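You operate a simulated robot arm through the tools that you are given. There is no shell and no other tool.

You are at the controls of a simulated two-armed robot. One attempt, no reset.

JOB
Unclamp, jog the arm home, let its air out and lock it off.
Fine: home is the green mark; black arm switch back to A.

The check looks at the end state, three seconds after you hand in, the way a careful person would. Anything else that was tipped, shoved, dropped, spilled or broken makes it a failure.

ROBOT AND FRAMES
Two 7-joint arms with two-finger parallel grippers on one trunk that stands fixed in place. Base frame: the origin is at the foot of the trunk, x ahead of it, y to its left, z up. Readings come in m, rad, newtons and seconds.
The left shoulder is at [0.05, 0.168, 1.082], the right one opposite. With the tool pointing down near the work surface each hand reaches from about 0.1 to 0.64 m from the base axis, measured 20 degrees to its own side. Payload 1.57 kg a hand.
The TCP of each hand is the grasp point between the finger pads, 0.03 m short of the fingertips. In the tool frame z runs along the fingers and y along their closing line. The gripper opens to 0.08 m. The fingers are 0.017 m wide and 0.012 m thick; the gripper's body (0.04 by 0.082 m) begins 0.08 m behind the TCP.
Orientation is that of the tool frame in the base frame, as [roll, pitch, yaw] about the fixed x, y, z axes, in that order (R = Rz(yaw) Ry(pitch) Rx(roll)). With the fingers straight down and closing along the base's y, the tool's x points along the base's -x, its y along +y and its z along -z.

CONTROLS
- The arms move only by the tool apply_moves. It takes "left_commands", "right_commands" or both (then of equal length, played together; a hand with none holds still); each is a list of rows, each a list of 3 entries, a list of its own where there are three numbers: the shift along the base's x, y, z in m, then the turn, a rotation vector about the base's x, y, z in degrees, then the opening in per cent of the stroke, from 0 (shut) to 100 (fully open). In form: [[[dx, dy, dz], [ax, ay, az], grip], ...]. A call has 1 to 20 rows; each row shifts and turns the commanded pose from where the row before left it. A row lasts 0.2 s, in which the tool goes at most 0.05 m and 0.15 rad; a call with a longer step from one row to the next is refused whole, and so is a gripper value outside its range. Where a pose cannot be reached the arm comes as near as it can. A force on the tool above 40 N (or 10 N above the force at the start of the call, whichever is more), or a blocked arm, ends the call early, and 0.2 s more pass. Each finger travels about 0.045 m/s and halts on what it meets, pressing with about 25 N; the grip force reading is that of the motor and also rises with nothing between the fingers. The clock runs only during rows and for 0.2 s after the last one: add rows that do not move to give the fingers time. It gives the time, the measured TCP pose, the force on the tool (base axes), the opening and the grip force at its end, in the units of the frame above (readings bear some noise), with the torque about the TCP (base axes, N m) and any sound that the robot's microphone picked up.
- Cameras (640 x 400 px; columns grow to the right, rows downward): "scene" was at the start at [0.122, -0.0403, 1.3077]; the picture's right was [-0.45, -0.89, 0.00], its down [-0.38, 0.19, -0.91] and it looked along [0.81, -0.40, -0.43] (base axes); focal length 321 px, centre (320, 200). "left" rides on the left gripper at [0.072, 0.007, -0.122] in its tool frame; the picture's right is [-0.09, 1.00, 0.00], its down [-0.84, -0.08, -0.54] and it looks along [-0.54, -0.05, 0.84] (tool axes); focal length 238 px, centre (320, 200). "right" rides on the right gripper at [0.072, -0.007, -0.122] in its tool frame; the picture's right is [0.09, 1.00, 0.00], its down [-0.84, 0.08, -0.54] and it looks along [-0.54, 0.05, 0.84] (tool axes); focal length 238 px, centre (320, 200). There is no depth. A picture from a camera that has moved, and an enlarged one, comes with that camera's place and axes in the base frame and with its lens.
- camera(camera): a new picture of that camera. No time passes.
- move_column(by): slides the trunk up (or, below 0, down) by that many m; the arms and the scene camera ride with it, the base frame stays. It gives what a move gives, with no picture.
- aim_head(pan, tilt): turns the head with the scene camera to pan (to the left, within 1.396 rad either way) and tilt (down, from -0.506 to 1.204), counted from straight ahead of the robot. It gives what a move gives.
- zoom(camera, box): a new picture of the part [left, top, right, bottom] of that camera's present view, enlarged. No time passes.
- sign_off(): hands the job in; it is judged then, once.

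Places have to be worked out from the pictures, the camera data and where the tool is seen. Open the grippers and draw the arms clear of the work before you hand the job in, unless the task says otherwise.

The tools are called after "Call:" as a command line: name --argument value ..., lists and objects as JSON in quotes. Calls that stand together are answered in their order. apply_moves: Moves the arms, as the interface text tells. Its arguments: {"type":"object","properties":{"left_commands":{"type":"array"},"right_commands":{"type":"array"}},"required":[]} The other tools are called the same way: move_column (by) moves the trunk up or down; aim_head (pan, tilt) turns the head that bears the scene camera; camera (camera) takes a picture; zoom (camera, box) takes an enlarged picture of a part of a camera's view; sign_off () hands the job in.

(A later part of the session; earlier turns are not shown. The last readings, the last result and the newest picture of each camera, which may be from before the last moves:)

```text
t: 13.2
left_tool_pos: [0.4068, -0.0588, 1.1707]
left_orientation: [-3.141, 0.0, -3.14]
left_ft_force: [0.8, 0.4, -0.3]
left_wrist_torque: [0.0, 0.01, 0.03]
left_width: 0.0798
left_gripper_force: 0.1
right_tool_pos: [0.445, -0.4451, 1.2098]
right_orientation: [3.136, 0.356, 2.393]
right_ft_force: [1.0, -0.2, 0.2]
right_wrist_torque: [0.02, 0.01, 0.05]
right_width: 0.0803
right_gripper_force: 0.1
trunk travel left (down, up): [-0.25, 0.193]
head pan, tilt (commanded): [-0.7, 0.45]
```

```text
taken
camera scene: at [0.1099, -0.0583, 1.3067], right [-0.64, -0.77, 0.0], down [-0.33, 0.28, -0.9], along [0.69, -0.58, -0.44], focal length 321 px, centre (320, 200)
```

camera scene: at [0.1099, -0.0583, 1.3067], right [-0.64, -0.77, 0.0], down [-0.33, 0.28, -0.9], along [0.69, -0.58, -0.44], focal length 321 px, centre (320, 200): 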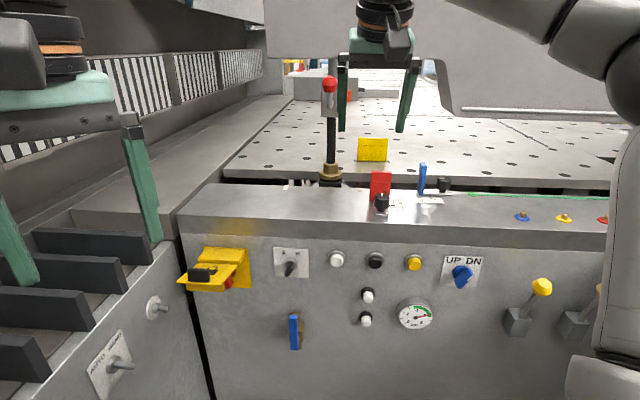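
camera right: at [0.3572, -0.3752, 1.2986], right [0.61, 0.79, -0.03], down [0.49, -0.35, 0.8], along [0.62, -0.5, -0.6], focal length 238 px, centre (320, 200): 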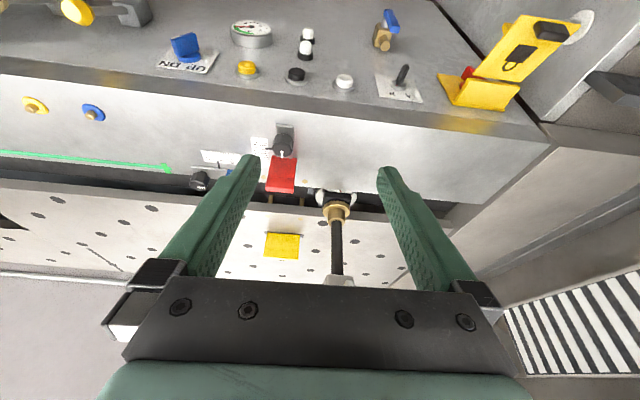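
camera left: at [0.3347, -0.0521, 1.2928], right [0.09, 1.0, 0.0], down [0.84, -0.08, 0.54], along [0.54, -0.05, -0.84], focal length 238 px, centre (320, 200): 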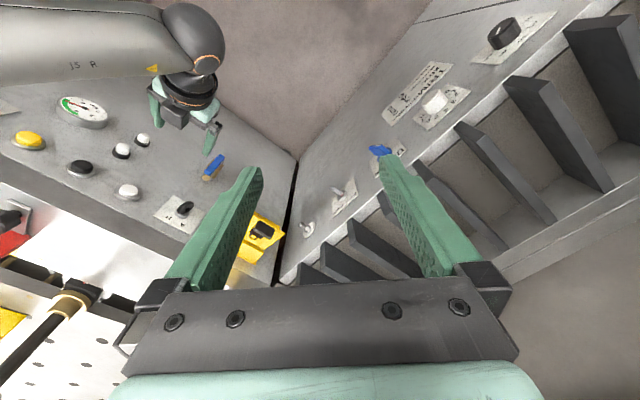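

Now the slot is seen well from above; zooming in on the carriage, stops and green mark.

Call:
zoom --camera "right" --box '[150, 100, 390, 290]'

Call:
zoom --camera "right" --box '[0, 80, 240, 230]'

Call:
zoom --camera "right" --box '[400, 0, 600, 130]'

Call:
zoom --camera "scene" --box '[340, 150, 540, 280]'

```text
2.11 times, centred on (270, 195) of right
camera zoom: at [0.3572, -0.3752, 1.2986], right [0.61, 0.79, -0.03], down [0.49, -0.35, 0.8], along [0.62, -0.5, -0.6], focal length 502 px, centre (425, 210)
```

zoom: 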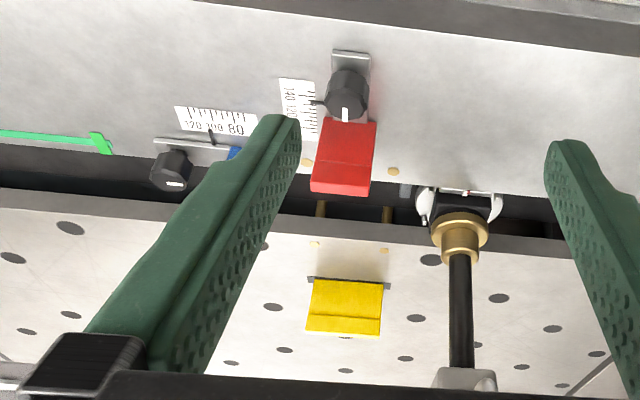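

```text
2.67 times, centred on (120, 155) of right
camera zoom: at [0.3572, -0.3752, 1.2986], right [0.61, 0.79, -0.03], down [0.49, -0.35, 0.8], along [0.62, -0.5, -0.6], focal length 636 px, centre (853, 320)
```

zoom: 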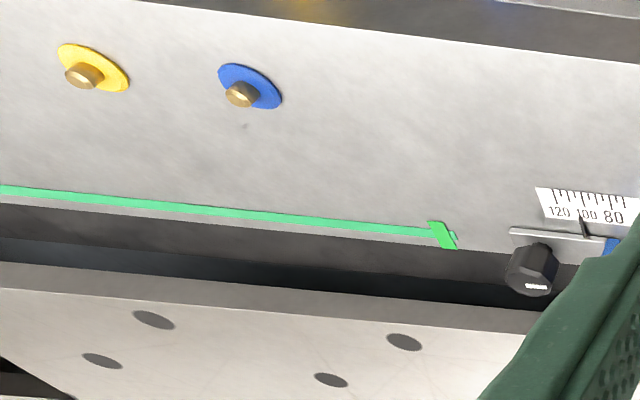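

```text
3.08 times, centred on (500, 65) of right
camera zoom: at [0.3572, -0.3752, 1.2986], right [0.61, 0.79, -0.03], down [0.49, -0.35, 0.8], along [0.62, -0.5, -0.6], focal length 733 px, centre (-234, 615)
```

zoom: 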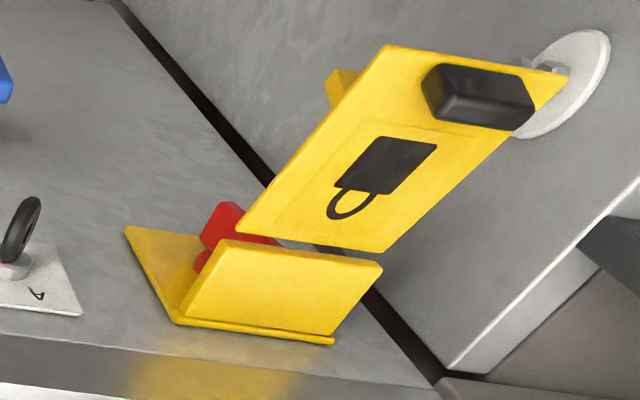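

```text
3.08 times, centred on (440, 215) of scene
camera zoom: at [0.1099, -0.0583, 1.3067], right [-0.64, -0.77, 0.0], down [-0.33, 0.28, -0.9], along [0.69, -0.58, -0.44], focal length 986 px, centre (-49, 154)
```

zoom: 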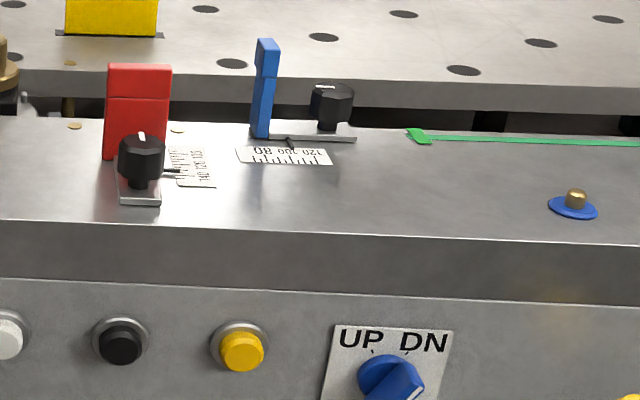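

I zoom further on the carriage: the pale parts at both sides may be the clamp.

Call:
zoom --camera "right" --box '[290, 165, 390, 235]'

Call:
zoom --camera "scene" --box '[480, 250, 640, 360]'

Call:
zoom --camera "right" --box '[220, 0, 430, 110]'

```text
5.71 times, centred on (340, 200) of right
camera zoom: at [0.3572, -0.3752, 1.2986], right [0.61, 0.79, -0.03], down [0.49, -0.35, 0.8], along [0.62, -0.5, -0.6], focal length 1362 px, centre (206, 200)
```

zoom: 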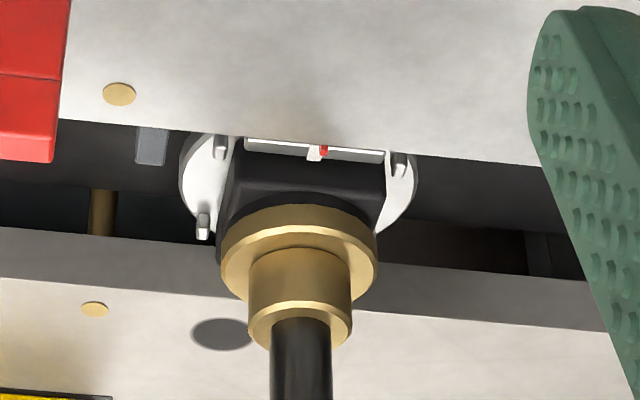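

```text
3.64 times, centred on (560, 305) of scene
camera zoom: at [0.1099, -0.0583, 1.3067], right [-0.64, -0.77, 0.0], down [-0.33, 0.28, -0.9], along [0.69, -0.58, -0.44], focal length 1166 px, centre (-553, -182)
```

zoom: 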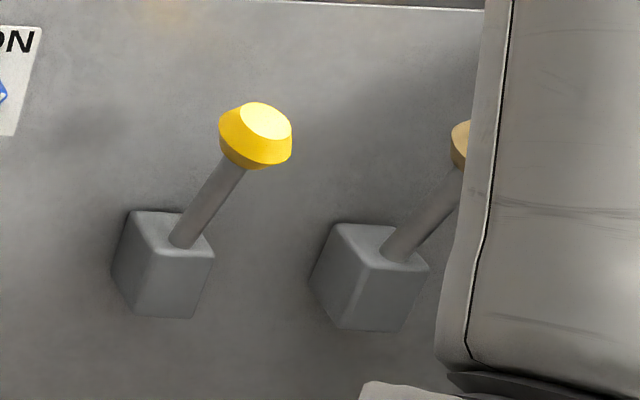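

```text
3.05 times, centred on (325, 55) of right
camera zoom: at [0.3572, -0.3752, 1.2986], right [0.61, 0.79, -0.03], down [0.49, -0.35, 0.8], along [0.62, -0.5, -0.6], focal length 726 px, centre (305, 642)
```

zoom: 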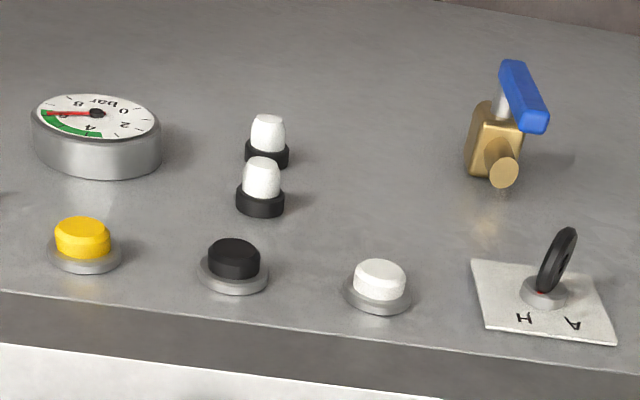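

Everything fits: red index on the carriage, green mark to the right past the (clear) stops. I judge the blue UP/DN selector (u=-0.24, z=0.83) on DN to be the clamp control. I bring the right hand level in front of it, at a stand-off.

Call:
apply_moves --right_commands '[[[-0.018, -0.01, -0.03], [-6.0, -6.0, 0], 100], [[-0.018, -0.01, -0.03], [-6.0, -6.0, 0], 100], [[-0.018, -0.012, -0.03], [-6.0, -6.0, 0], 100], [[-0.018, -0.014, -0.03], [-6.0, -6.0, 0], 100], [[-0.016, -0.014, -0.03], [-6.0, -6.0, 0], 100], [[-0.015, -0.015, -0.03], [-6.0, -6.0, 0], 100], [[-0.015, -0.015, -0.03], [-6.0, -6.0, 0], 100], [[-0.015, -0.015, -0.03], [-6.0, -6.0, 0], 100], [[-0.015, -0.015, -0.03], [-1.1, -1.1, -2.1], 100], [[-0.015, -0.015, -0.035], [0, 0, 0], 100], [[-0.015, -0.015, -0.035], [0, 0, 0], 100], [[0, -0.015, -0.04], [0, 0, 0], 100], [[0, 0, 0], [0, 0, 0], 100]]'

Call:
camera --camera "right"

Call:
camera --camera "scene"

```text
t: 16.0
left_tool_pos: [0.4065, -0.0594, 1.1713]
left_orientation: [3.14, -0.001, -3.138]
left_ft_force: [1.1, 0.4, -0.4]
left_wrist_torque: [-0.03, 0.0, 0.01]
left_width: 0.0801
left_gripper_force: 0.0
right_tool_pos: [0.2718, -0.6186, 0.8279]
right_orientation: [-1.623, 1.537, -2.427]
right_ft_force: [0.8, 0.1, -0.5]
right_wrist_torque: [0.02, 0.01, 0.04]
right_width: 0.0799
right_gripper_force: 0.1
right hand out of reach, approached as far as the arm can: row 6, 7
trunk travel left (down, up): [-0.25, 0.193]
head pan, tilt (commanded): [-0.7, 0.45]
```

```text
taken
camera right: at [0.1795, -0.5353, 0.7575], right [0.71, 0.69, -0.12], down [-0.3, 0.46, 0.83], along [0.63, -0.56, 0.54], focal length 238 px, centre (320, 200)
```

right: 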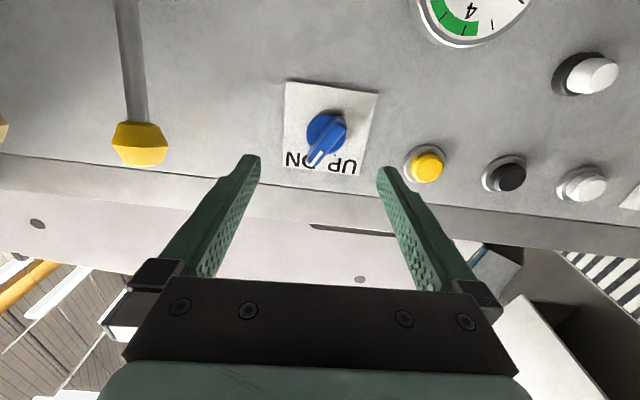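

```text
taken
camera scene: at [0.11, -0.0584, 1.3067], right [-0.64, -0.77, 0.0], down [-0.33, 0.28, -0.9], along [0.69, -0.58, -0.44], focal length 321 px, centre (320, 200)
```

scene: 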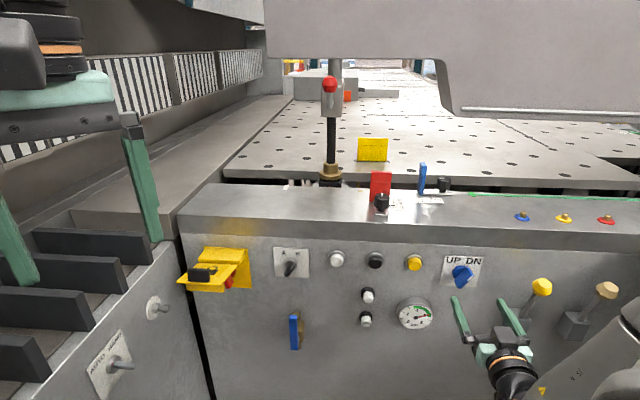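

The hand is level and nearly on the knob axis. Zoom to check the alignment and the fin's angle.

Call:
zoom --camera "right" --box '[260, 70, 400, 190]'

Call:
zoom --camera "scene" --box '[420, 230, 580, 400]'

```text
3.33 times, centred on (330, 130) of right
camera zoom: at [0.1795, -0.5353, 0.7575], right [0.71, 0.69, -0.12], down [-0.3, 0.46, 0.83], along [0.63, -0.56, 0.54], focal length 794 px, centre (287, 433)
```

zoom: 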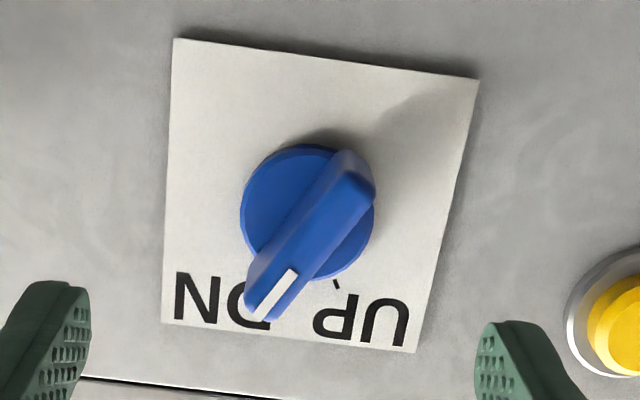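

```text
2.35 times, centred on (500, 315) of scene
camera zoom: at [0.11, -0.0584, 1.3067], right [-0.64, -0.77, 0.0], down [-0.33, 0.28, -0.9], along [0.69, -0.58, -0.44], focal length 754 px, centre (-104, -71)
```

zoom: 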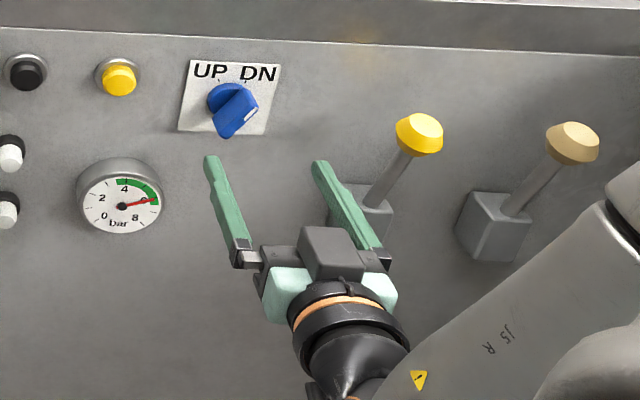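

Knob centre refined to u≈-0.242, z≈0.828, fin 30° toward DN. I roll the hand +32° to align the fingers with the fin, then approach gently.

Call:
apply_moves --right_commands '[[[0.001, 0.001, 0], [5.64, -5.64, 1.07], 60], [[0.001, 0.001, 0], [5.64, -5.64, 0], 60], [[0.0005, 0.0005, 0], [5.64, -5.64, 0], 60], [[0, 0, 0], [5.64, -5.64, 0], 60], [[0.01244, -0.01244, 0], [0, 0, 0], 60], [[0.01244, -0.01244, 0], [0, 0, 0], 60], [[0, 0, 0], [0, 0, 0], 60]]'

Call:
camera --camera "right"

Call:
zoom --camera "scene" --box '[420, 230, 580, 400]'

```text
t: 17.6
left_tool_pos: [0.4059, -0.0593, 1.1697]
left_orientation: [-3.141, 0.0, -3.14]
left_ft_force: [-0.1, -0.4, 0.2]
left_wrist_torque: [0.01, -0.02, 0.03]
left_width: 0.0802
left_gripper_force: 0.1
right_tool_pos: [0.2998, -0.6471, 0.8426]
right_orientation: [1.577, 1.047, 0.794]
right_ft_force: [-0.1, -0.2, 0.0]
right_wrist_torque: [-0.01, -0.01, -0.02]
right_width: 0.0477
right_gripper_force: 0.0
right hand out of reach, approached as far as the arm can: row 3, 4
trunk travel left (down, up): [-0.25, 0.193]
head pan, tilt (commanded): [-0.7, 0.45]
```

```text
taken
camera right: at [0.2323, -0.5383, 0.7773], right [0.64, 0.64, 0.42], down [-0.63, 0.13, 0.76], along [0.44, -0.75, 0.49], focal length 238 px, centre (320, 200)
```

right: 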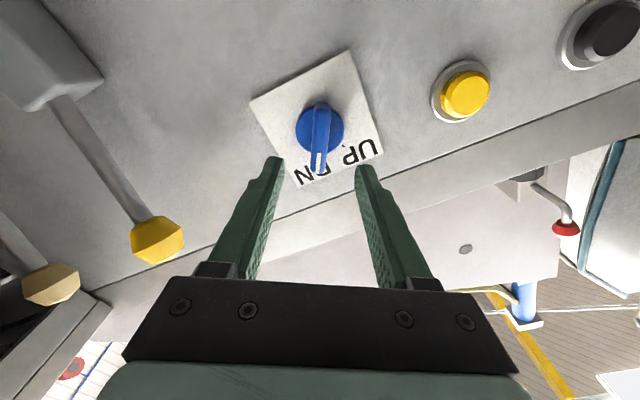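

```text
2.35 times, centred on (500, 315) of scene
camera zoom: at [0.1098, -0.0583, 1.3067], right [-0.64, -0.77, 0.0], down [-0.33, 0.28, -0.9], along [0.69, -0.58, -0.44], focal length 754 px, centre (-104, -71)
```

zoom: 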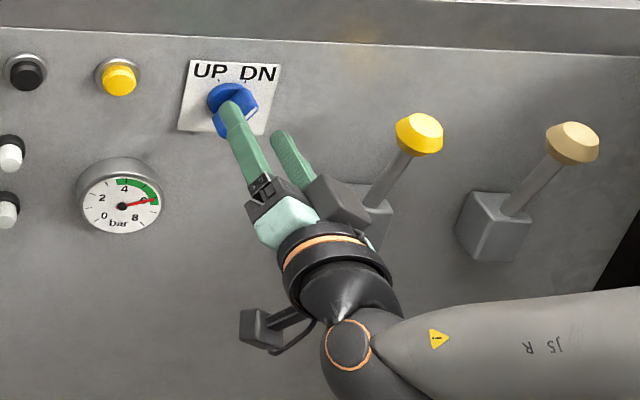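

The fin lies centred between the fingers laterally, but the hand sits ~15 mm too high. I shift down and left a little, then check.

Call:
apply_moves --right_commands '[[[0.002, 0.002, -0.008], [0, 0, 0], 60], [[0.0022, 0.0022, -0.0075], [0, 0, 0], 60], [[0, 0, 0], [0, 0, 0], 60]]'

Call:
zoom --camera "right" --box '[230, 60, 410, 200]'

```text
t: 18.4
left_tool_pos: [0.4055, -0.0599, 1.1706]
left_orientation: [3.14, 0.0, -3.139]
left_ft_force: [0.5, -0.7, -0.3]
left_wrist_torque: [-0.04, -0.04, 0.03]
left_width: 0.08
left_gripper_force: 0.1
right_tool_pos: [0.3031, -0.6407, 0.8399]
right_orientation: [1.579, 1.049, 0.796]
right_ft_force: [0.0, 0.1, 0.7]
right_wrist_torque: [-0.02, 0.04, -0.01]
right_width: 0.0478
right_gripper_force: 0.1
right hand out of reach, approached as far as the arm can: row 1, 2
trunk travel left (down, up): [-0.25, 0.193]
head pan, tilt (commanded): [-0.7, 0.45]
```

```text
2.86 times, centred on (320, 130) of right
camera zoom: at [0.2363, -0.5318, 0.7754], right [0.64, 0.64, 0.42], down [-0.63, 0.13, 0.77], along [0.44, -0.75, 0.49], focal length 681 px, centre (320, 400)
```

zoom: 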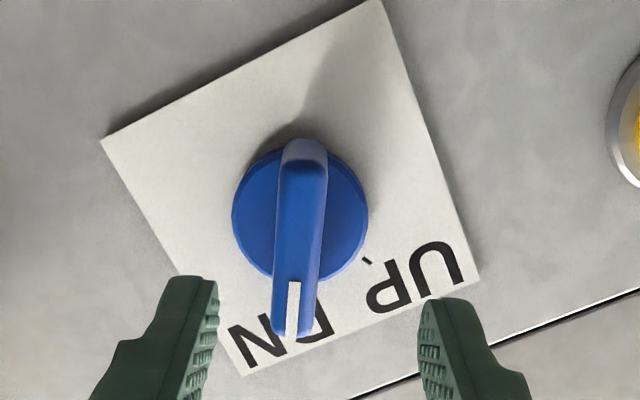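

The arm can't go lower in this roll (reach limit relative to the shoulder). I back the right hand off, lift the left hand, and lower the trunk so the shoulder sits closer to panel height.

Call:
apply_moves --left_commands '[[[0, 0, 0.04], [0, 0, 0], 100], [[0, 0, 0.04], [0, 0, 0], 100], [[0, 0, 0.04], [0, 0, 0], 100], [[0, 0, 0], [0, 0, 0], 100]]' --right_commands '[[[-0.0212, 0.0212, 0.01], [0, 0, 0], 60], [[-0.0212, 0.0212, 0.01], [0, 0, 0], 60], [[0, 0, 0.02], [0, 0, 0], 60], [[0, 0, 0], [0, 0, 0], 60]]'

Call:
move_column --by -0.12

Call:
camera --camera "scene"

Call:
camera --camera "right"

```text
t: 19.4
left_tool_pos: [0.4064, -0.06, 1.2108]
left_orientation: [-3.138, 0.003, -3.139]
left_ft_force: [-0.5, 0.0, 1.1]
left_wrist_torque: [-0.01, -0.01, 0.02]
left_width: 0.0798
left_gripper_force: 0.1
left hand out of reach, approached as far as the arm can: row 2, 3
right_tool_pos: [0.2618, -0.5982, 0.88]
right_orientation: [1.574, 1.046, 0.793]
right_ft_force: [-0.4, -1.0, -0.6]
right_wrist_torque: [-0.01, 0.0, -0.02]
right_width: 0.048
right_gripper_force: 0.1
trunk travel left (down, up): [-0.25, 0.193]
head pan, tilt (commanded): [-0.7, 0.45]
```

```text
t: 20.9
left_tool_pos: [0.4057, -0.0588, 1.0898]
left_orientation: [-3.139, 0.0, -3.139]
left_ft_force: [0.2, -0.6, 0.6]
left_wrist_torque: [0.0, -0.02, 0.0]
left_width: 0.0801
left_gripper_force: 0.0
right_tool_pos: [0.2627, -0.5983, 0.7608]
right_orientation: [1.574, 1.047, 0.792]
right_ft_force: [0.7, -0.6, 0.6]
right_wrist_torque: [-0.03, -0.04, 0.03]
right_width: 0.048
right_gripper_force: 0.1
trunk travel left (down, up): [-0.13, 0.313]
head pan, tilt (commanded): [-0.7, 0.45]
```

```text
taken
camera scene: at [0.1099, -0.0583, 1.1867], right [-0.64, -0.77, 0.0], down [-0.33, 0.28, -0.9], along [0.69, -0.58, -0.44], focal length 321 px, centre (320, 200)
```

scene: 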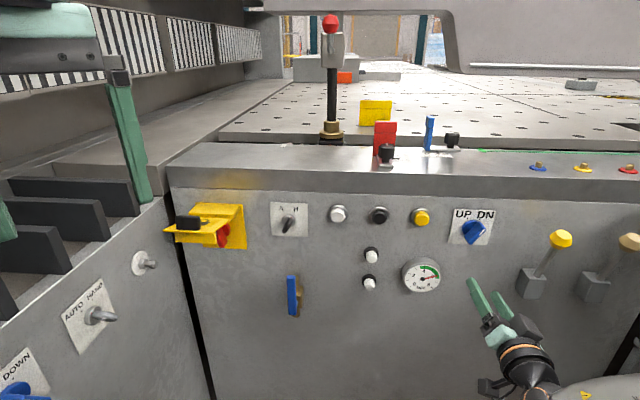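

```text
taken
camera right: at [0.1945, -0.4902, 0.695], right [0.64, 0.64, 0.42], down [-0.63, 0.13, 0.76], along [0.44, -0.75, 0.49], focal length 238 px, centre (320, 200)
```

right: 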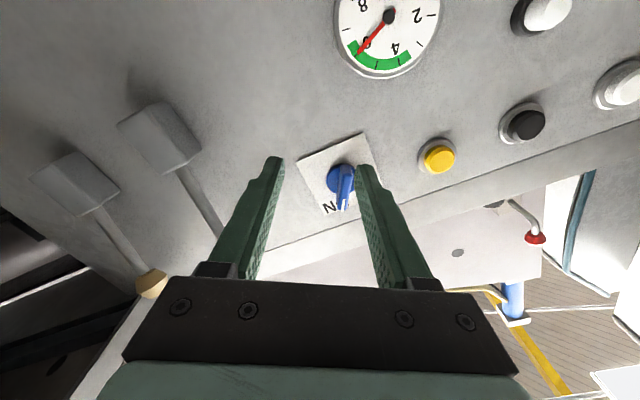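

Trunk is lowered. I raise the right hand to z≈0.827, then look again before closing in.

Call:
apply_moves --right_commands '[[[-0.001, -0.001, 0.033], [0, 0, 0], 60], [[-0.001, -0.001, 0.033], [0, 0, 0], 60], [[0.0124, -0.0124, 0], [0, 0, 0], 60], [[0.0124, -0.0124, 0], [0, 0, 0], 60], [[0, 0, 0], [0, 0, 0], 60]]'

Call:
zoom --camera "right" --box '[230, 60, 410, 200]'

```text
t: 22.1
left_tool_pos: [0.4062, -0.0591, 1.0902]
left_orientation: [-3.14, 0.0, -3.14]
left_ft_force: [-0.1, 0.2, 0.5]
left_wrist_torque: [0.01, 0.0, 0.01]
left_width: 0.0804
left_gripper_force: 0.1
right_tool_pos: [0.2839, -0.6253, 0.8261]
right_orientation: [1.575, 1.047, 0.791]
right_ft_force: [0.3, 0.4, 0.7]
right_wrist_torque: [0.0, -0.02, 0.03]
right_width: 0.0479
right_gripper_force: 0.0
trunk travel left (down, up): [-0.13, 0.313]
head pan, tilt (commanded): [-0.7, 0.45]
```

```text
2.86 times, centred on (320, 130) of right
camera zoom: at [0.2165, -0.5171, 0.7615], right [0.64, 0.64, 0.42], down [-0.63, 0.13, 0.76], along [0.44, -0.75, 0.49], focal length 681 px, centre (320, 400)
```

zoom: 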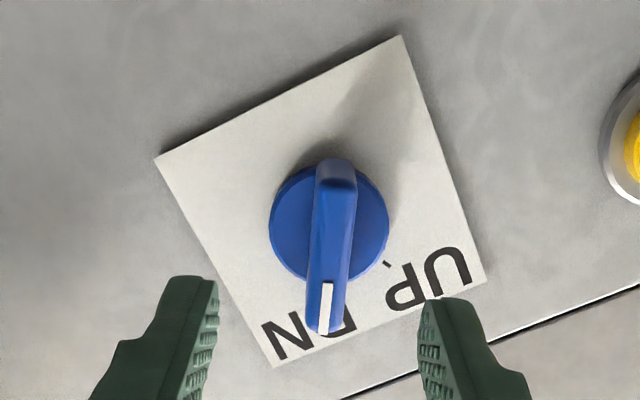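

Aligned within 3 mm. I close in to c≈0.70 slowly and check the force.

Call:
apply_moves --right_commands '[[[0.01035, -0.0098, 0.001], [0, 0, 0], 60], [[0.01035, -0.0098, 0.001], [0, 0, 0], 60], [[0.01035, -0.0098, 0.0005], [0, 0, 0], 60], [[0.01035, -0.0098, 0], [0, 0, 0], 60], [[0, 0, 0], [0, 0, 0], 60]]'

Call:
camera --camera "right"

Call:
zoom --camera "scene" --box '[420, 190, 580, 300]'

```text
t: 23.3
left_tool_pos: [0.4064, -0.0583, 1.0903]
left_orientation: [-3.139, -0.001, -3.141]
left_ft_force: [-0.7, 0.3, 0.0]
left_wrist_torque: [0.0, 0.01, 0.01]
left_width: 0.0802
left_gripper_force: 0.1
right_tool_pos: [0.3246, -0.6649, 0.829]
right_orientation: [1.577, 1.047, 0.792]
right_ft_force: [-0.1, 0.2, 1.6]
right_wrist_torque: [0.0, 0.03, 0.0]
right_width: 0.0481
right_gripper_force: 0.1
trunk travel left (down, up): [-0.13, 0.313]
head pan, tilt (commanded): [-0.7, 0.45]
```

```text
taken
camera right: at [0.2575, -0.5566, 0.7631], right [0.64, 0.64, 0.42], down [-0.63, 0.13, 0.76], along [0.44, -0.75, 0.49], focal length 238 px, centre (320, 200)
```

right: 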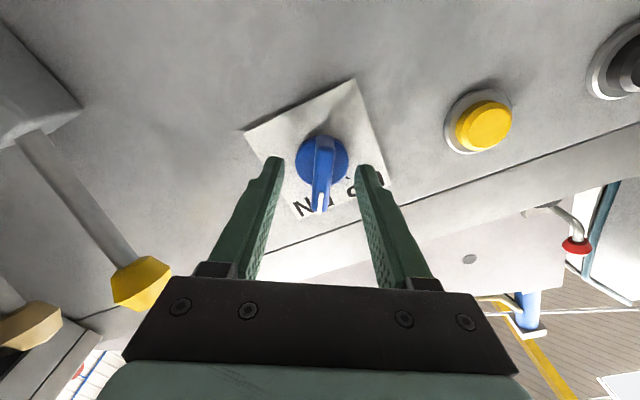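

```text
3.64 times, centred on (500, 245) of scene
camera zoom: at [0.11, -0.0584, 1.1866], right [-0.64, -0.77, 0.0], down [-0.33, 0.28, -0.9], along [0.69, -0.58, -0.44], focal length 1166 px, centre (-334, 36)
```

zoom: 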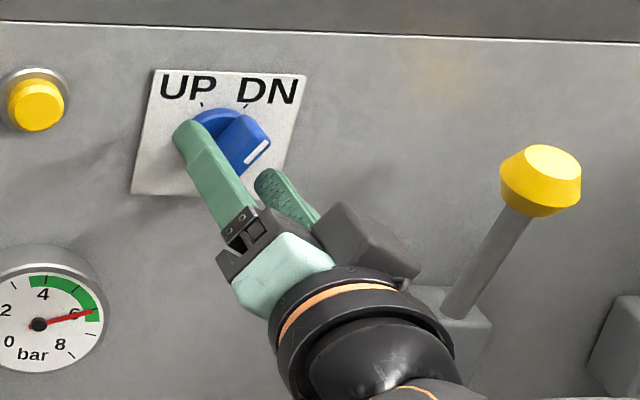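

The fin is between the fingers. I close on it.

Call:
apply_moves --right_commands '[[[0, 0, 0], [0, 0, 0], 0], [[0, 0, 0], [0, 0, 0], 0], [[0, 0, 0], [0, 0, 0], 0], [[0, 0, 0], [0, 0, 0], 0]]'

Call:
camera --camera "right"

```text
t: 24.3
left_tool_pos: [0.4074, -0.0589, 1.09]
left_orientation: [-3.141, -0.001, -3.14]
left_ft_force: [0.3, -1.5, -0.2]
left_wrist_torque: [0.01, -0.01, 0.01]
left_width: 0.08
left_gripper_force: 0.0
right_tool_pos: [0.3258, -0.6642, 0.83]
right_orientation: [1.573, 1.049, 0.791]
right_ft_force: [6.8, 2.5, 4.2]
right_wrist_torque: [0.15, 0.18, -0.13]
right_width: 0.0121
right_gripper_force: 29.1
trunk travel left (down, up): [-0.13, 0.313]
head pan, tilt (commanded): [-0.7, 0.45]
```

```text
taken
camera right: at [0.2581, -0.5558, 0.7636], right [0.64, 0.65, 0.42], down [-0.63, 0.13, 0.76], along [0.44, -0.75, 0.49], focal length 238 px, centre (320, 200)
```

right: 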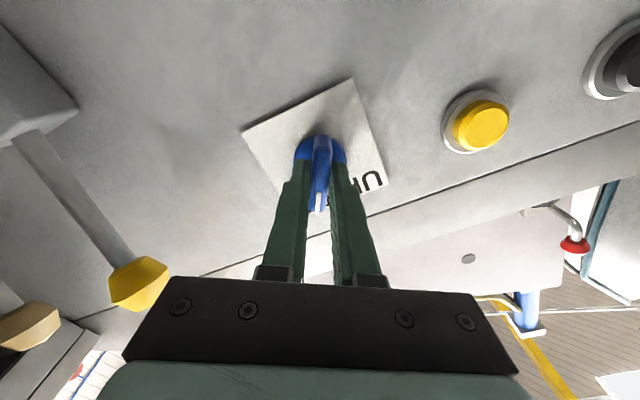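

Gripped the 12 mm fin. I now turn it counter-clockwise (toward UP) in small steps.

Call:
apply_moves --right_commands '[[[0, 0, 0], [-5.3, 5.3, 0], 0], [[0, 0, 0], [-5.3, 5.3, 0], 0], [[0, 0, 0], [-5.3, 5.3, 0], 0], [[0, 0, 0], [-5.3, 5.3, 0], 0]]'

Call:
camera --camera "right"

Call:
camera --camera "scene"

```text
t: 25.3
left_tool_pos: [0.4044, -0.0582, 1.0909]
left_orientation: [-3.14, 0.0, -3.14]
left_ft_force: [0.1, 0.1, 0.4]
left_wrist_torque: [0.0, 0.0, 0.03]
left_width: 0.0802
left_gripper_force: 0.0
right_tool_pos: [0.3253, -0.6646, 0.8289]
right_orientation: [-2.041, 1.566, -2.826]
right_ft_force: [2.4, 4.0, 4.5]
right_wrist_torque: [0.04, 0.0, 0.01]
right_width: 0.0122
right_gripper_force: 29.0
trunk travel left (down, up): [-0.13, 0.313]
head pan, tilt (commanded): [-0.7, 0.45]
```

```text
taken
camera right: at [0.2321, -0.582, 0.7573], right [0.7, 0.7, -0.1], down [-0.33, 0.44, 0.84], along [0.63, -0.56, 0.54], focal length 238 px, centre (320, 200)
```

right: 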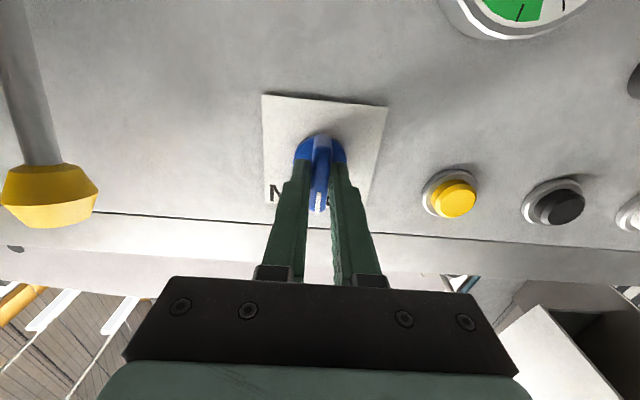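

```text
taken
camera scene: at [0.1099, -0.0576, 1.1867], right [-0.64, -0.77, 0.0], down [-0.33, 0.28, -0.9], along [0.69, -0.58, -0.43], focal length 321 px, centre (320, 200)
```

scene: 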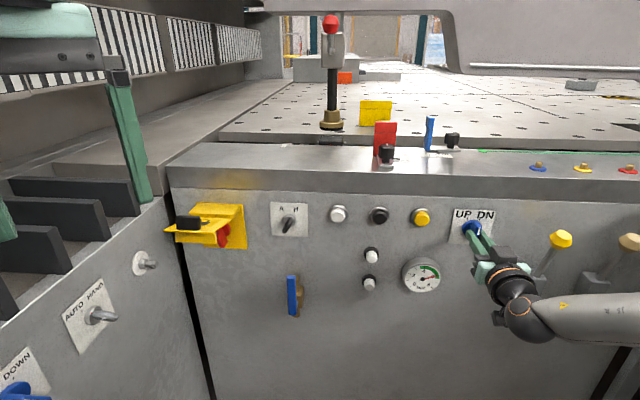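

The brass foot has begun to lift off the black carriage, so this is indeed the clamp. I finish the turn to UP.

Call:
apply_moves --right_commands '[[[0, 0, 0], [-5.3, 5.3, 0], 0], [[0, 0, 0], [-5.3, 5.3, 0], 0], [[0, 0, 0], [-5.3, 5.3, 0], 0], [[0, 0, 0], [-5.3, 5.3, 0], 0], [[0, 0, 0], [0, 0, 0], 0]]'

Call:
camera --camera "right"

Call:
camera --camera "scene"

Call:
zoom --camera "scene" --box '[280, 0, 380, 150]'

Call:
zoom --camera "scene" --box '[320, 190, 460, 310]'

```text
t: 26.5
left_tool_pos: [0.4048, -0.0592, 1.0915]
left_orientation: [-3.14, 0.001, -3.139]
left_ft_force: [-0.9, 0.6, -0.4]
left_wrist_torque: [-0.01, 0.0, 0.01]
left_width: 0.08
left_gripper_force: 0.0
right_tool_pos: [0.324, -0.6648, 0.8292]
right_orientation: [-1.575, 1.046, -2.363]
right_ft_force: [-5.2, 2.7, 3.2]
right_wrist_torque: [-0.35, -0.41, 0.28]
right_width: 0.012
right_gripper_force: 29.2
trunk travel left (down, up): [-0.13, 0.313]
head pan, tilt (commanded): [-0.7, 0.45]
```

```text
taken
camera right: at [0.2074, -0.6065, 0.7706], right [0.58, 0.58, -0.58], down [-0.04, 0.73, 0.69], along [0.82, -0.37, 0.44], focal length 238 px, centre (320, 200)
```

right: 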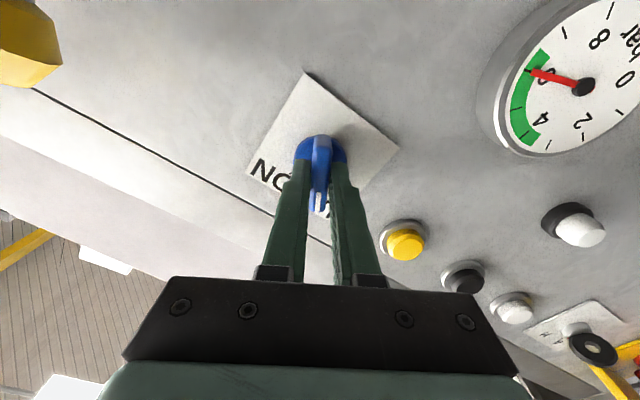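

```text
taken
camera scene: at [0.1094, -0.0578, 1.1868], right [-0.64, -0.77, 0.0], down [-0.33, 0.28, -0.9], along [0.69, -0.58, -0.43], focal length 321 px, centre (320, 200)
```

scene: 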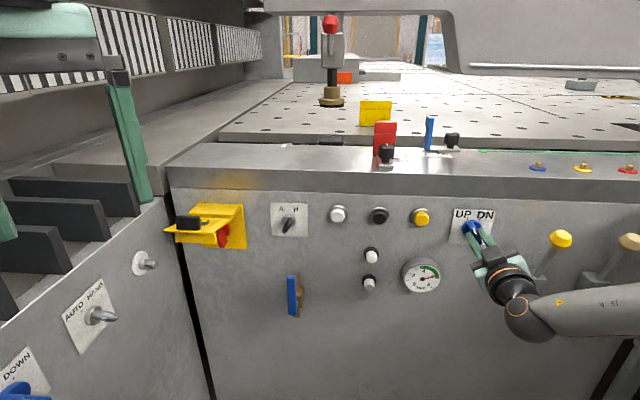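

```text
2.67 times, centred on (330, 75) of scene
camera zoom: at [0.1094, -0.0578, 1.1868], right [-0.64, -0.77, 0.0], down [-0.33, 0.28, -0.9], along [0.69, -0.58, -0.43], focal length 855 px, centre (293, 533)
```

zoom: 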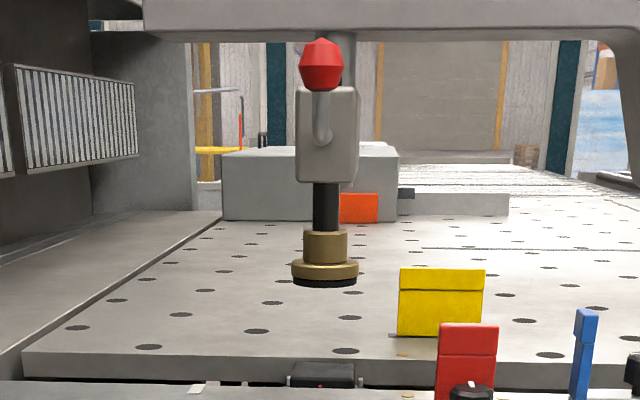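

```text
3.33 times, centred on (390, 250) of scene
camera zoom: at [0.1094, -0.0578, 1.1868], right [-0.64, -0.77, 0.0], down [-0.33, 0.28, -0.9], along [0.69, -0.58, -0.43], focal length 1069 px, centre (87, 33)
```

zoom: 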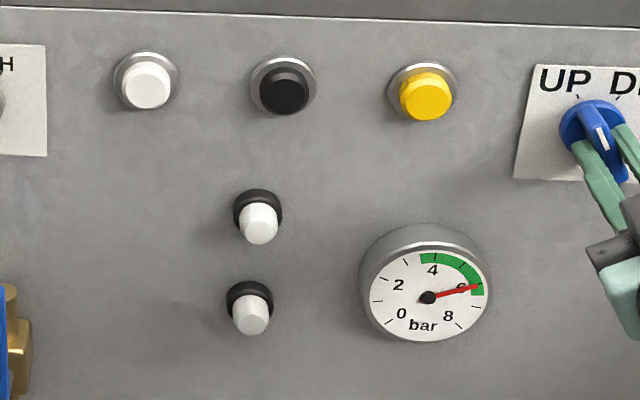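

The clamp foot is fully raised. I release the knob and back off, then check that it stays at UP.

Call:
apply_moves --right_commands '[[[0, 0, 0], [0, 0, 0], 60], [[0, 0, 0], [0, 0, 0], 60], [[0, 0, 0], [0, 0, 0], 60], [[-0.02, 0.02, 0], [0, 0, 0], 60], [[-0.02, 0.02, 0], [0, 0, 0], 60], [[-0.02, 0.02, 0], [0, 0, 0], 60], [[0, 0, 0], [0, 0, 0], 60]]'

Call:
camera --camera "right"

Call:
zoom --camera "scene" --box '[320, 190, 520, 310]'

```text
t: 28.1
left_tool_pos: [0.406, -0.0582, 1.0911]
left_orientation: [-3.14, 0.0, -3.14]
left_ft_force: [0.7, -0.5, 0.4]
left_wrist_torque: [-0.02, 0.02, 0.0]
left_width: 0.08
left_gripper_force: 0.0
right_tool_pos: [0.2654, -0.6051, 0.8285]
right_orientation: [-1.578, 1.047, -2.364]
right_ft_force: [-0.4, 0.4, 0.1]
right_wrist_torque: [-0.01, -0.02, 0.03]
right_width: 0.0477
right_gripper_force: 0.1
trunk travel left (down, up): [-0.13, 0.313]
head pan, tilt (commanded): [-0.7, 0.45]
```

```text
taken
camera right: at [0.1475, -0.5474, 0.7694], right [0.58, 0.58, -0.58], down [-0.04, 0.72, 0.69], along [0.82, -0.37, 0.44], focal length 238 px, centre (320, 200)
```

right: 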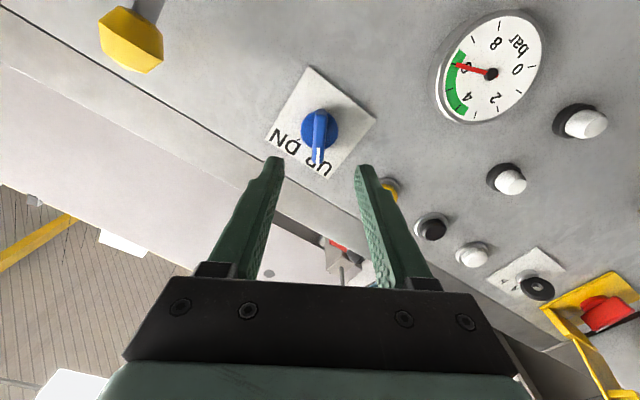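

```text
3.20 times, centred on (420, 250) of scene
camera zoom: at [0.1099, -0.0583, 1.1867], right [-0.64, -0.77, 0.0], down [-0.33, 0.28, -0.9], along [0.69, -0.58, -0.44], focal length 1026 px, centre (0, 40)
```

zoom: 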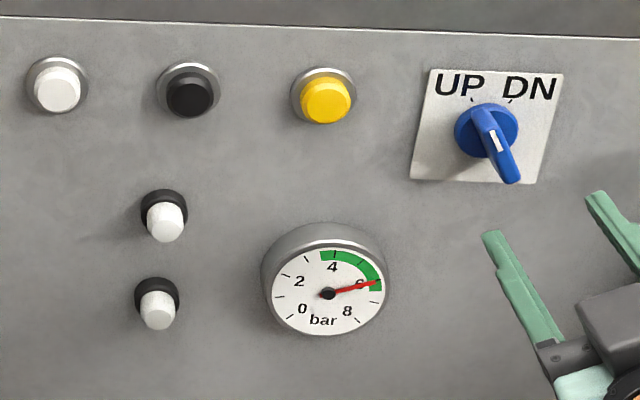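

The selector holds at UP. Next, the jog: I close the gripper, level it and move in front of the black button (u≈-0.046, z≈0.849), staying 10 cm off.

Call:
apply_moves --right_commands '[[[0.0229, 0.0229, 0.0035], [5.3, -5.3, 0], 30], [[0.0229, 0.0229, 0.0035], [5.3, -5.3, 0], 0], [[0.0229, 0.0229, 0.0035], [5.3, -5.3, 0], 0], [[0.0229, 0.0229, 0.0035], [5.3, -5.3, 0], 0], [[0.0229, 0.0229, 0.0035], [0, 0, 0], 0], [[0.0229, 0.0229, 0.0035], [0, 0, 0], 0], [[0, 0, 0], [0, 0, 0], 0]]'

Call:
camera --camera "right"

Call:
camera --camera "scene"

```text
t: 29.7
left_tool_pos: [0.4064, -0.0588, 1.0907]
left_orientation: [-3.141, 0.0, -3.14]
left_ft_force: [0.8, -0.7, -0.3]
left_wrist_torque: [0.01, 0.03, 0.01]
left_width: 0.08
left_gripper_force: 0.0
right_tool_pos: [0.4036, -0.4678, 0.8481]
right_orientation: [-3.073, 1.569, 2.428]
right_ft_force: [-0.4, 0.4, -0.1]
right_wrist_torque: [0.02, 0.01, 0.0]
right_width: 0.0
right_gripper_force: 21.3
trunk travel left (down, up): [-0.13, 0.313]
head pan, tilt (commanded): [-0.7, 0.45]
```

```text
taken
camera right: at [0.3104, -0.3848, 0.777], right [0.7, 0.71, -0.09], down [-0.33, 0.44, 0.84], along [0.63, -0.56, 0.54], focal length 238 px, centre (320, 200)
```

right: 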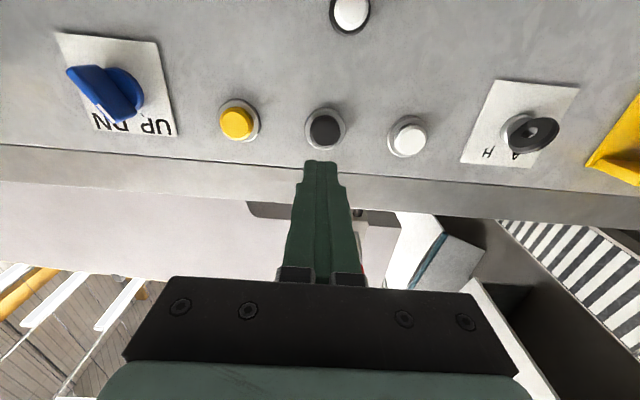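

```text
taken
camera scene: at [0.1101, -0.0583, 1.1866], right [-0.64, -0.77, 0.0], down [-0.33, 0.28, -0.9], along [0.69, -0.58, -0.44], focal length 321 px, centre (320, 200)
```

scene: 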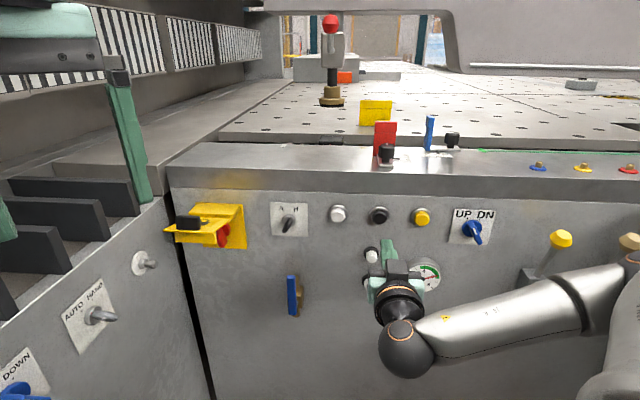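

The button is ~5 mm left and ~4 mm below the tool axis. I correct and approach to about 2 cm from the cap.

Call:
apply_moves --right_commands '[[[0.0122, -0.0104, -0.001], [0, 0, 0], 0], [[0.0122, -0.0104, -0.001], [0, 0, 0], 0], [[0.0122, -0.0104, -0.001], [0, 0, 0], 0], [[0.0122, -0.0104, -0.001], [0, 0, 0], 0], [[0, 0, 0], [0, 0, 0], 0]]'

Call:
zoom --camera "right" --box '[240, 80, 420, 220]'

Call:
zoom --camera "scene" --box '[320, 190, 460, 310]'

```text
t: 30.9
left_tool_pos: [0.4058, -0.0586, 1.0925]
left_orientation: [-3.139, 0.0, -3.14]
left_ft_force: [0.0, -0.2, 0.1]
left_wrist_torque: [-0.04, -0.01, 0.0]
left_width: 0.08
left_gripper_force: 0.0
right_tool_pos: [0.4535, -0.5103, 0.8454]
right_orientation: [3.079, 1.567, 2.295]
right_ft_force: [-1.0, -0.3, -0.1]
right_wrist_torque: [0.03, 0.01, -0.03]
right_width: 0.0
right_gripper_force: 21.4
trunk travel left (down, up): [-0.13, 0.313]
head pan, tilt (commanded): [-0.7, 0.45]
```

```text
2.86 times, centred on (330, 150) of right
camera zoom: at [0.3595, -0.4271, 0.7741], right [0.7, 0.71, -0.09], down [-0.33, 0.44, 0.84], along [0.63, -0.56, 0.54], focal length 681 px, centre (291, 343)
```

zoom: 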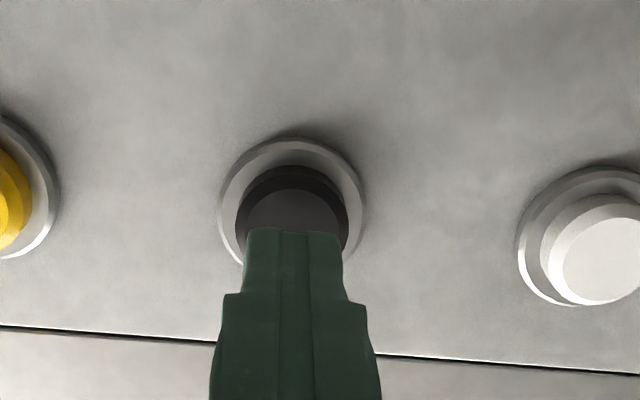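

```text
3.33 times, centred on (390, 250) of scene
camera zoom: at [0.11, -0.0584, 1.1867], right [-0.64, -0.77, 0.0], down [-0.33, 0.28, -0.9], along [0.69, -0.58, -0.44], focal length 1069 px, centre (87, 33)
```

zoom: 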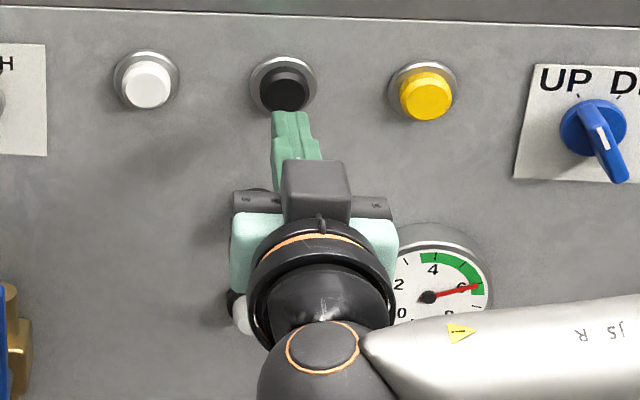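

Well aligned over the black button. I press in gently in small steps.

Call:
apply_moves --right_commands '[[[0.003, -0.003, 0], [0, 0, 0], 0], [[0.003, -0.003, 0], [0, 0, 0], 0], [[0.002, -0.002, 0], [0, 0, 0], 0]]'

Call:
zoom --camera "right" --box '[240, 80, 420, 220]'

Call:
camera --camera "scene"

```text
t: 31.7
left_tool_pos: [0.4064, -0.0581, 1.0914]
left_orientation: [-3.139, 0.0, -3.14]
left_ft_force: [-0.3, 0.2, 0.8]
left_wrist_torque: [-0.02, -0.01, 0.03]
left_width: 0.0801
left_gripper_force: 0.1
right_tool_pos: [0.4602, -0.5173, 0.8462]
right_orientation: [-3.134, 1.567, 2.365]
right_ft_force: [0.5, 0.1, 0.7]
right_wrist_torque: [0.01, 0.04, 0.02]
right_width: 0.0001
right_gripper_force: 21.7
trunk travel left (down, up): [-0.13, 0.313]
head pan, tilt (commanded): [-0.7, 0.45]
```

```text
2.86 times, centred on (330, 150) of right
camera zoom: at [0.3665, -0.4345, 0.7745], right [0.7, 0.71, -0.09], down [-0.33, 0.44, 0.84], along [0.63, -0.56, 0.54], focal length 681 px, centre (291, 343)
```

zoom: 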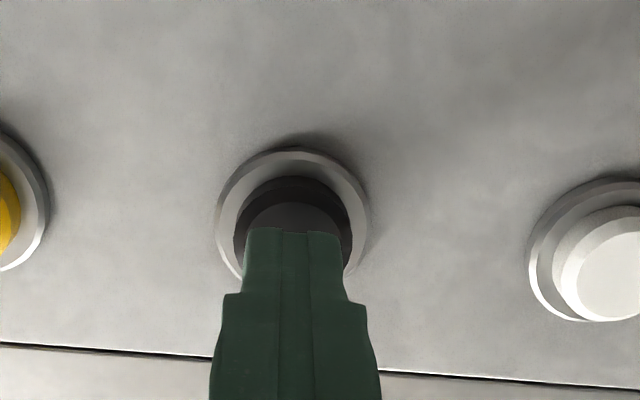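

```text
taken
camera scene: at [0.1099, -0.0584, 1.1867], right [-0.64, -0.77, 0.0], down [-0.33, 0.28, -0.9], along [0.69, -0.58, -0.44], focal length 321 px, centre (320, 200)
```

scene: 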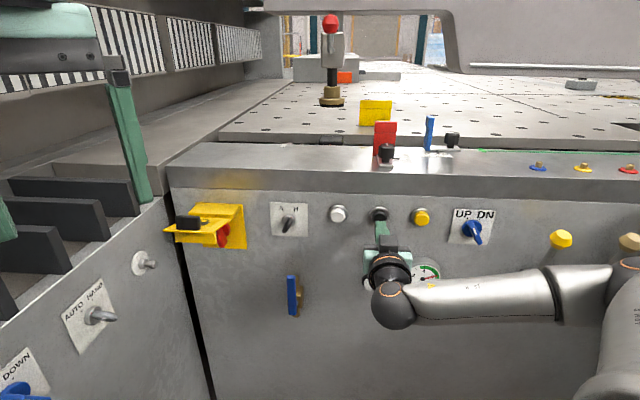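

No contact yet; continue a few millimetres.

Call:
apply_moves --right_commands '[[[0.002, -0.002, 0], [0, 0, 0], 0], [[0.002, -0.002, 0], [0, 0, 0], 0]]'

Call:
camera --camera "scene"

```text
t: 32.3
left_tool_pos: [0.4062, -0.0586, 1.0913]
left_orientation: [-3.14, 0.001, -3.139]
left_ft_force: [-0.1, -0.1, 0.5]
left_wrist_torque: [0.02, -0.01, 0.0]
left_width: 0.08
left_gripper_force: 0.1
right_tool_pos: [0.4637, -0.5218, 0.8459]
right_orientation: [-3.057, 1.566, 2.445]
right_ft_force: [-0.2, 0.7, -0.8]
right_wrist_torque: [-0.01, 0.0, 0.01]
right_width: 0.0
right_gripper_force: 21.3
trunk travel left (down, up): [-0.13, 0.313]
head pan, tilt (commanded): [-0.7, 0.45]
```

```text
taken
camera scene: at [0.1099, -0.0584, 1.1867], right [-0.64, -0.77, 0.0], down [-0.33, 0.28, -0.9], along [0.69, -0.58, -0.44], focal length 321 px, centre (320, 200)
```

scene: 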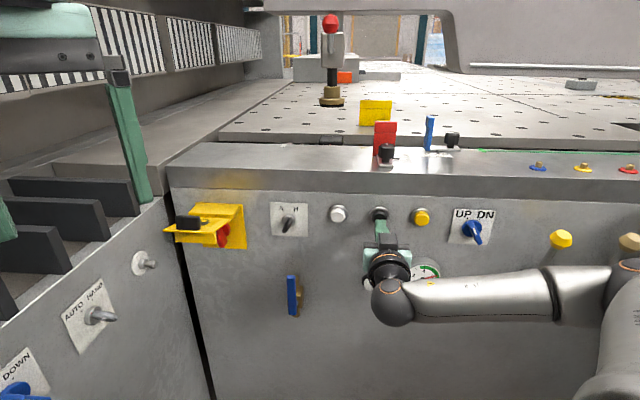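

Still free (tip at c≈0.727). I press another 4 mm and watch force and sound.

Call:
apply_moves --right_commands '[[[0.0015, -0.0015, 0], [0, 0, 0], 0], [[0.0015, -0.0015, 0], [0, 0, 0], 0]]'

Call:
camera --camera "scene"

```text
t: 32.9
left_tool_pos: [0.4057, -0.0592, 1.0902]
left_orientation: [-3.14, 0.001, -3.14]
left_ft_force: [0.6, -0.2, 0.4]
left_wrist_torque: [-0.03, -0.01, 0.0]
left_width: 0.0799
left_gripper_force: 0.1
right_tool_pos: [0.4673, -0.5242, 0.845]
right_orientation: [3.063, 1.567, 2.28]
right_ft_force: [0.3, 0.2, 0.4]
right_wrist_torque: [-0.01, 0.04, 0.01]
right_width: 0.0
right_gripper_force: 21.2
trunk travel left (down, up): [-0.13, 0.313]
head pan, tilt (commanded): [-0.7, 0.45]
```

```text
taken
camera scene: at [0.1099, -0.0584, 1.1867], right [-0.64, -0.77, 0.0], down [-0.33, 0.28, -0.9], along [0.69, -0.58, -0.44], focal length 321 px, centre (320, 200)
```

scene: 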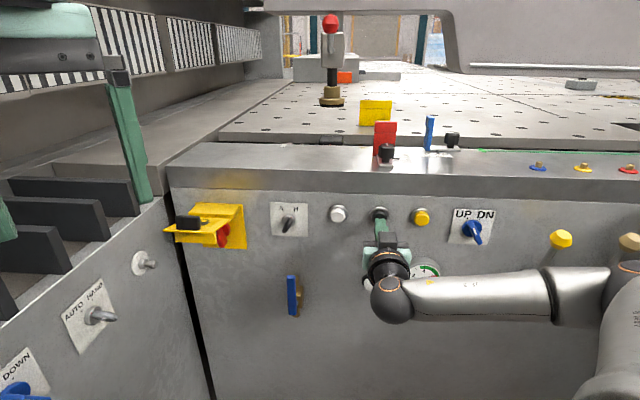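

Call:
apply_moves --right_commands '[[[0.0015, -0.0015, 0], [0, 0, 0], 0], [[0.0015, -0.0015, 0], [0, 0, 0], 0]]'

Call:
camera --camera "scene"

Call:
zoom --camera "right" --box '[240, 80, 420, 220]'

```text
t: 33.5
left_tool_pos: [0.4047, -0.0589, 1.0907]
left_orientation: [-3.14, 0.002, 3.141]
left_ft_force: [-0.4, -0.5, -0.2]
left_wrist_torque: [0.0, -0.05, 0.01]
left_width: 0.0798
left_gripper_force: 0.0
right_tool_pos: [0.4711, -0.5265, 0.8465]
right_orientation: [-3.064, 1.568, 2.437]
right_ft_force: [-1.5, -0.2, -0.4]
right_wrist_torque: [0.04, -0.01, -0.03]
right_width: 0.0003
right_gripper_force: 21.1
trunk travel left (down, up): [-0.13, 0.313]
head pan, tilt (commanded): [-0.7, 0.45]
heard: click
```

```text
taken
camera scene: at [0.1098, -0.0583, 1.1867], right [-0.64, -0.77, 0.0], down [-0.33, 0.28, -0.9], along [0.69, -0.58, -0.44], focal length 321 px, centre (320, 200)
```

scene: 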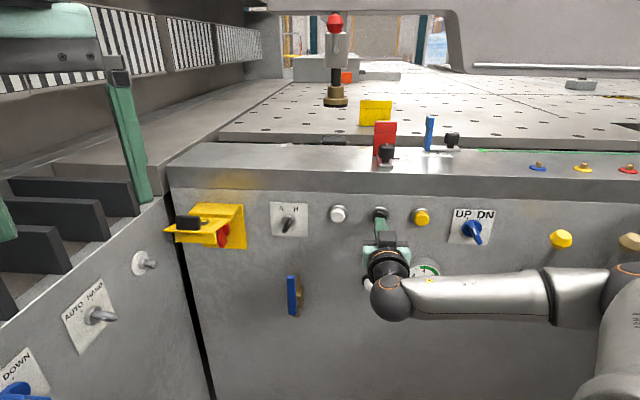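

```text
2.86 times, centred on (330, 150) of right
camera zoom: at [0.3772, -0.4444, 0.7744], right [0.7, 0.71, -0.09], down [-0.33, 0.44, 0.84], along [0.63, -0.56, 0.54], focal length 681 px, centre (291, 343)
```

zoom: 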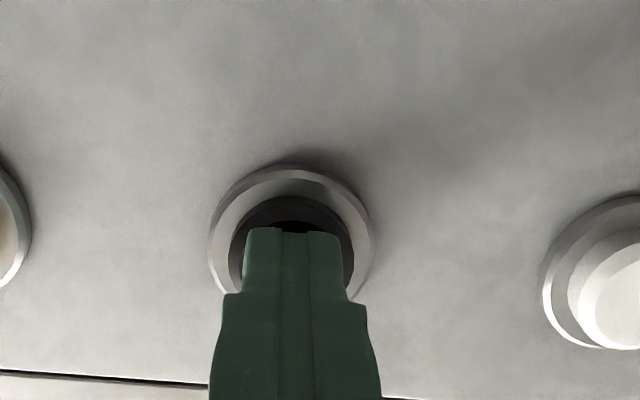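

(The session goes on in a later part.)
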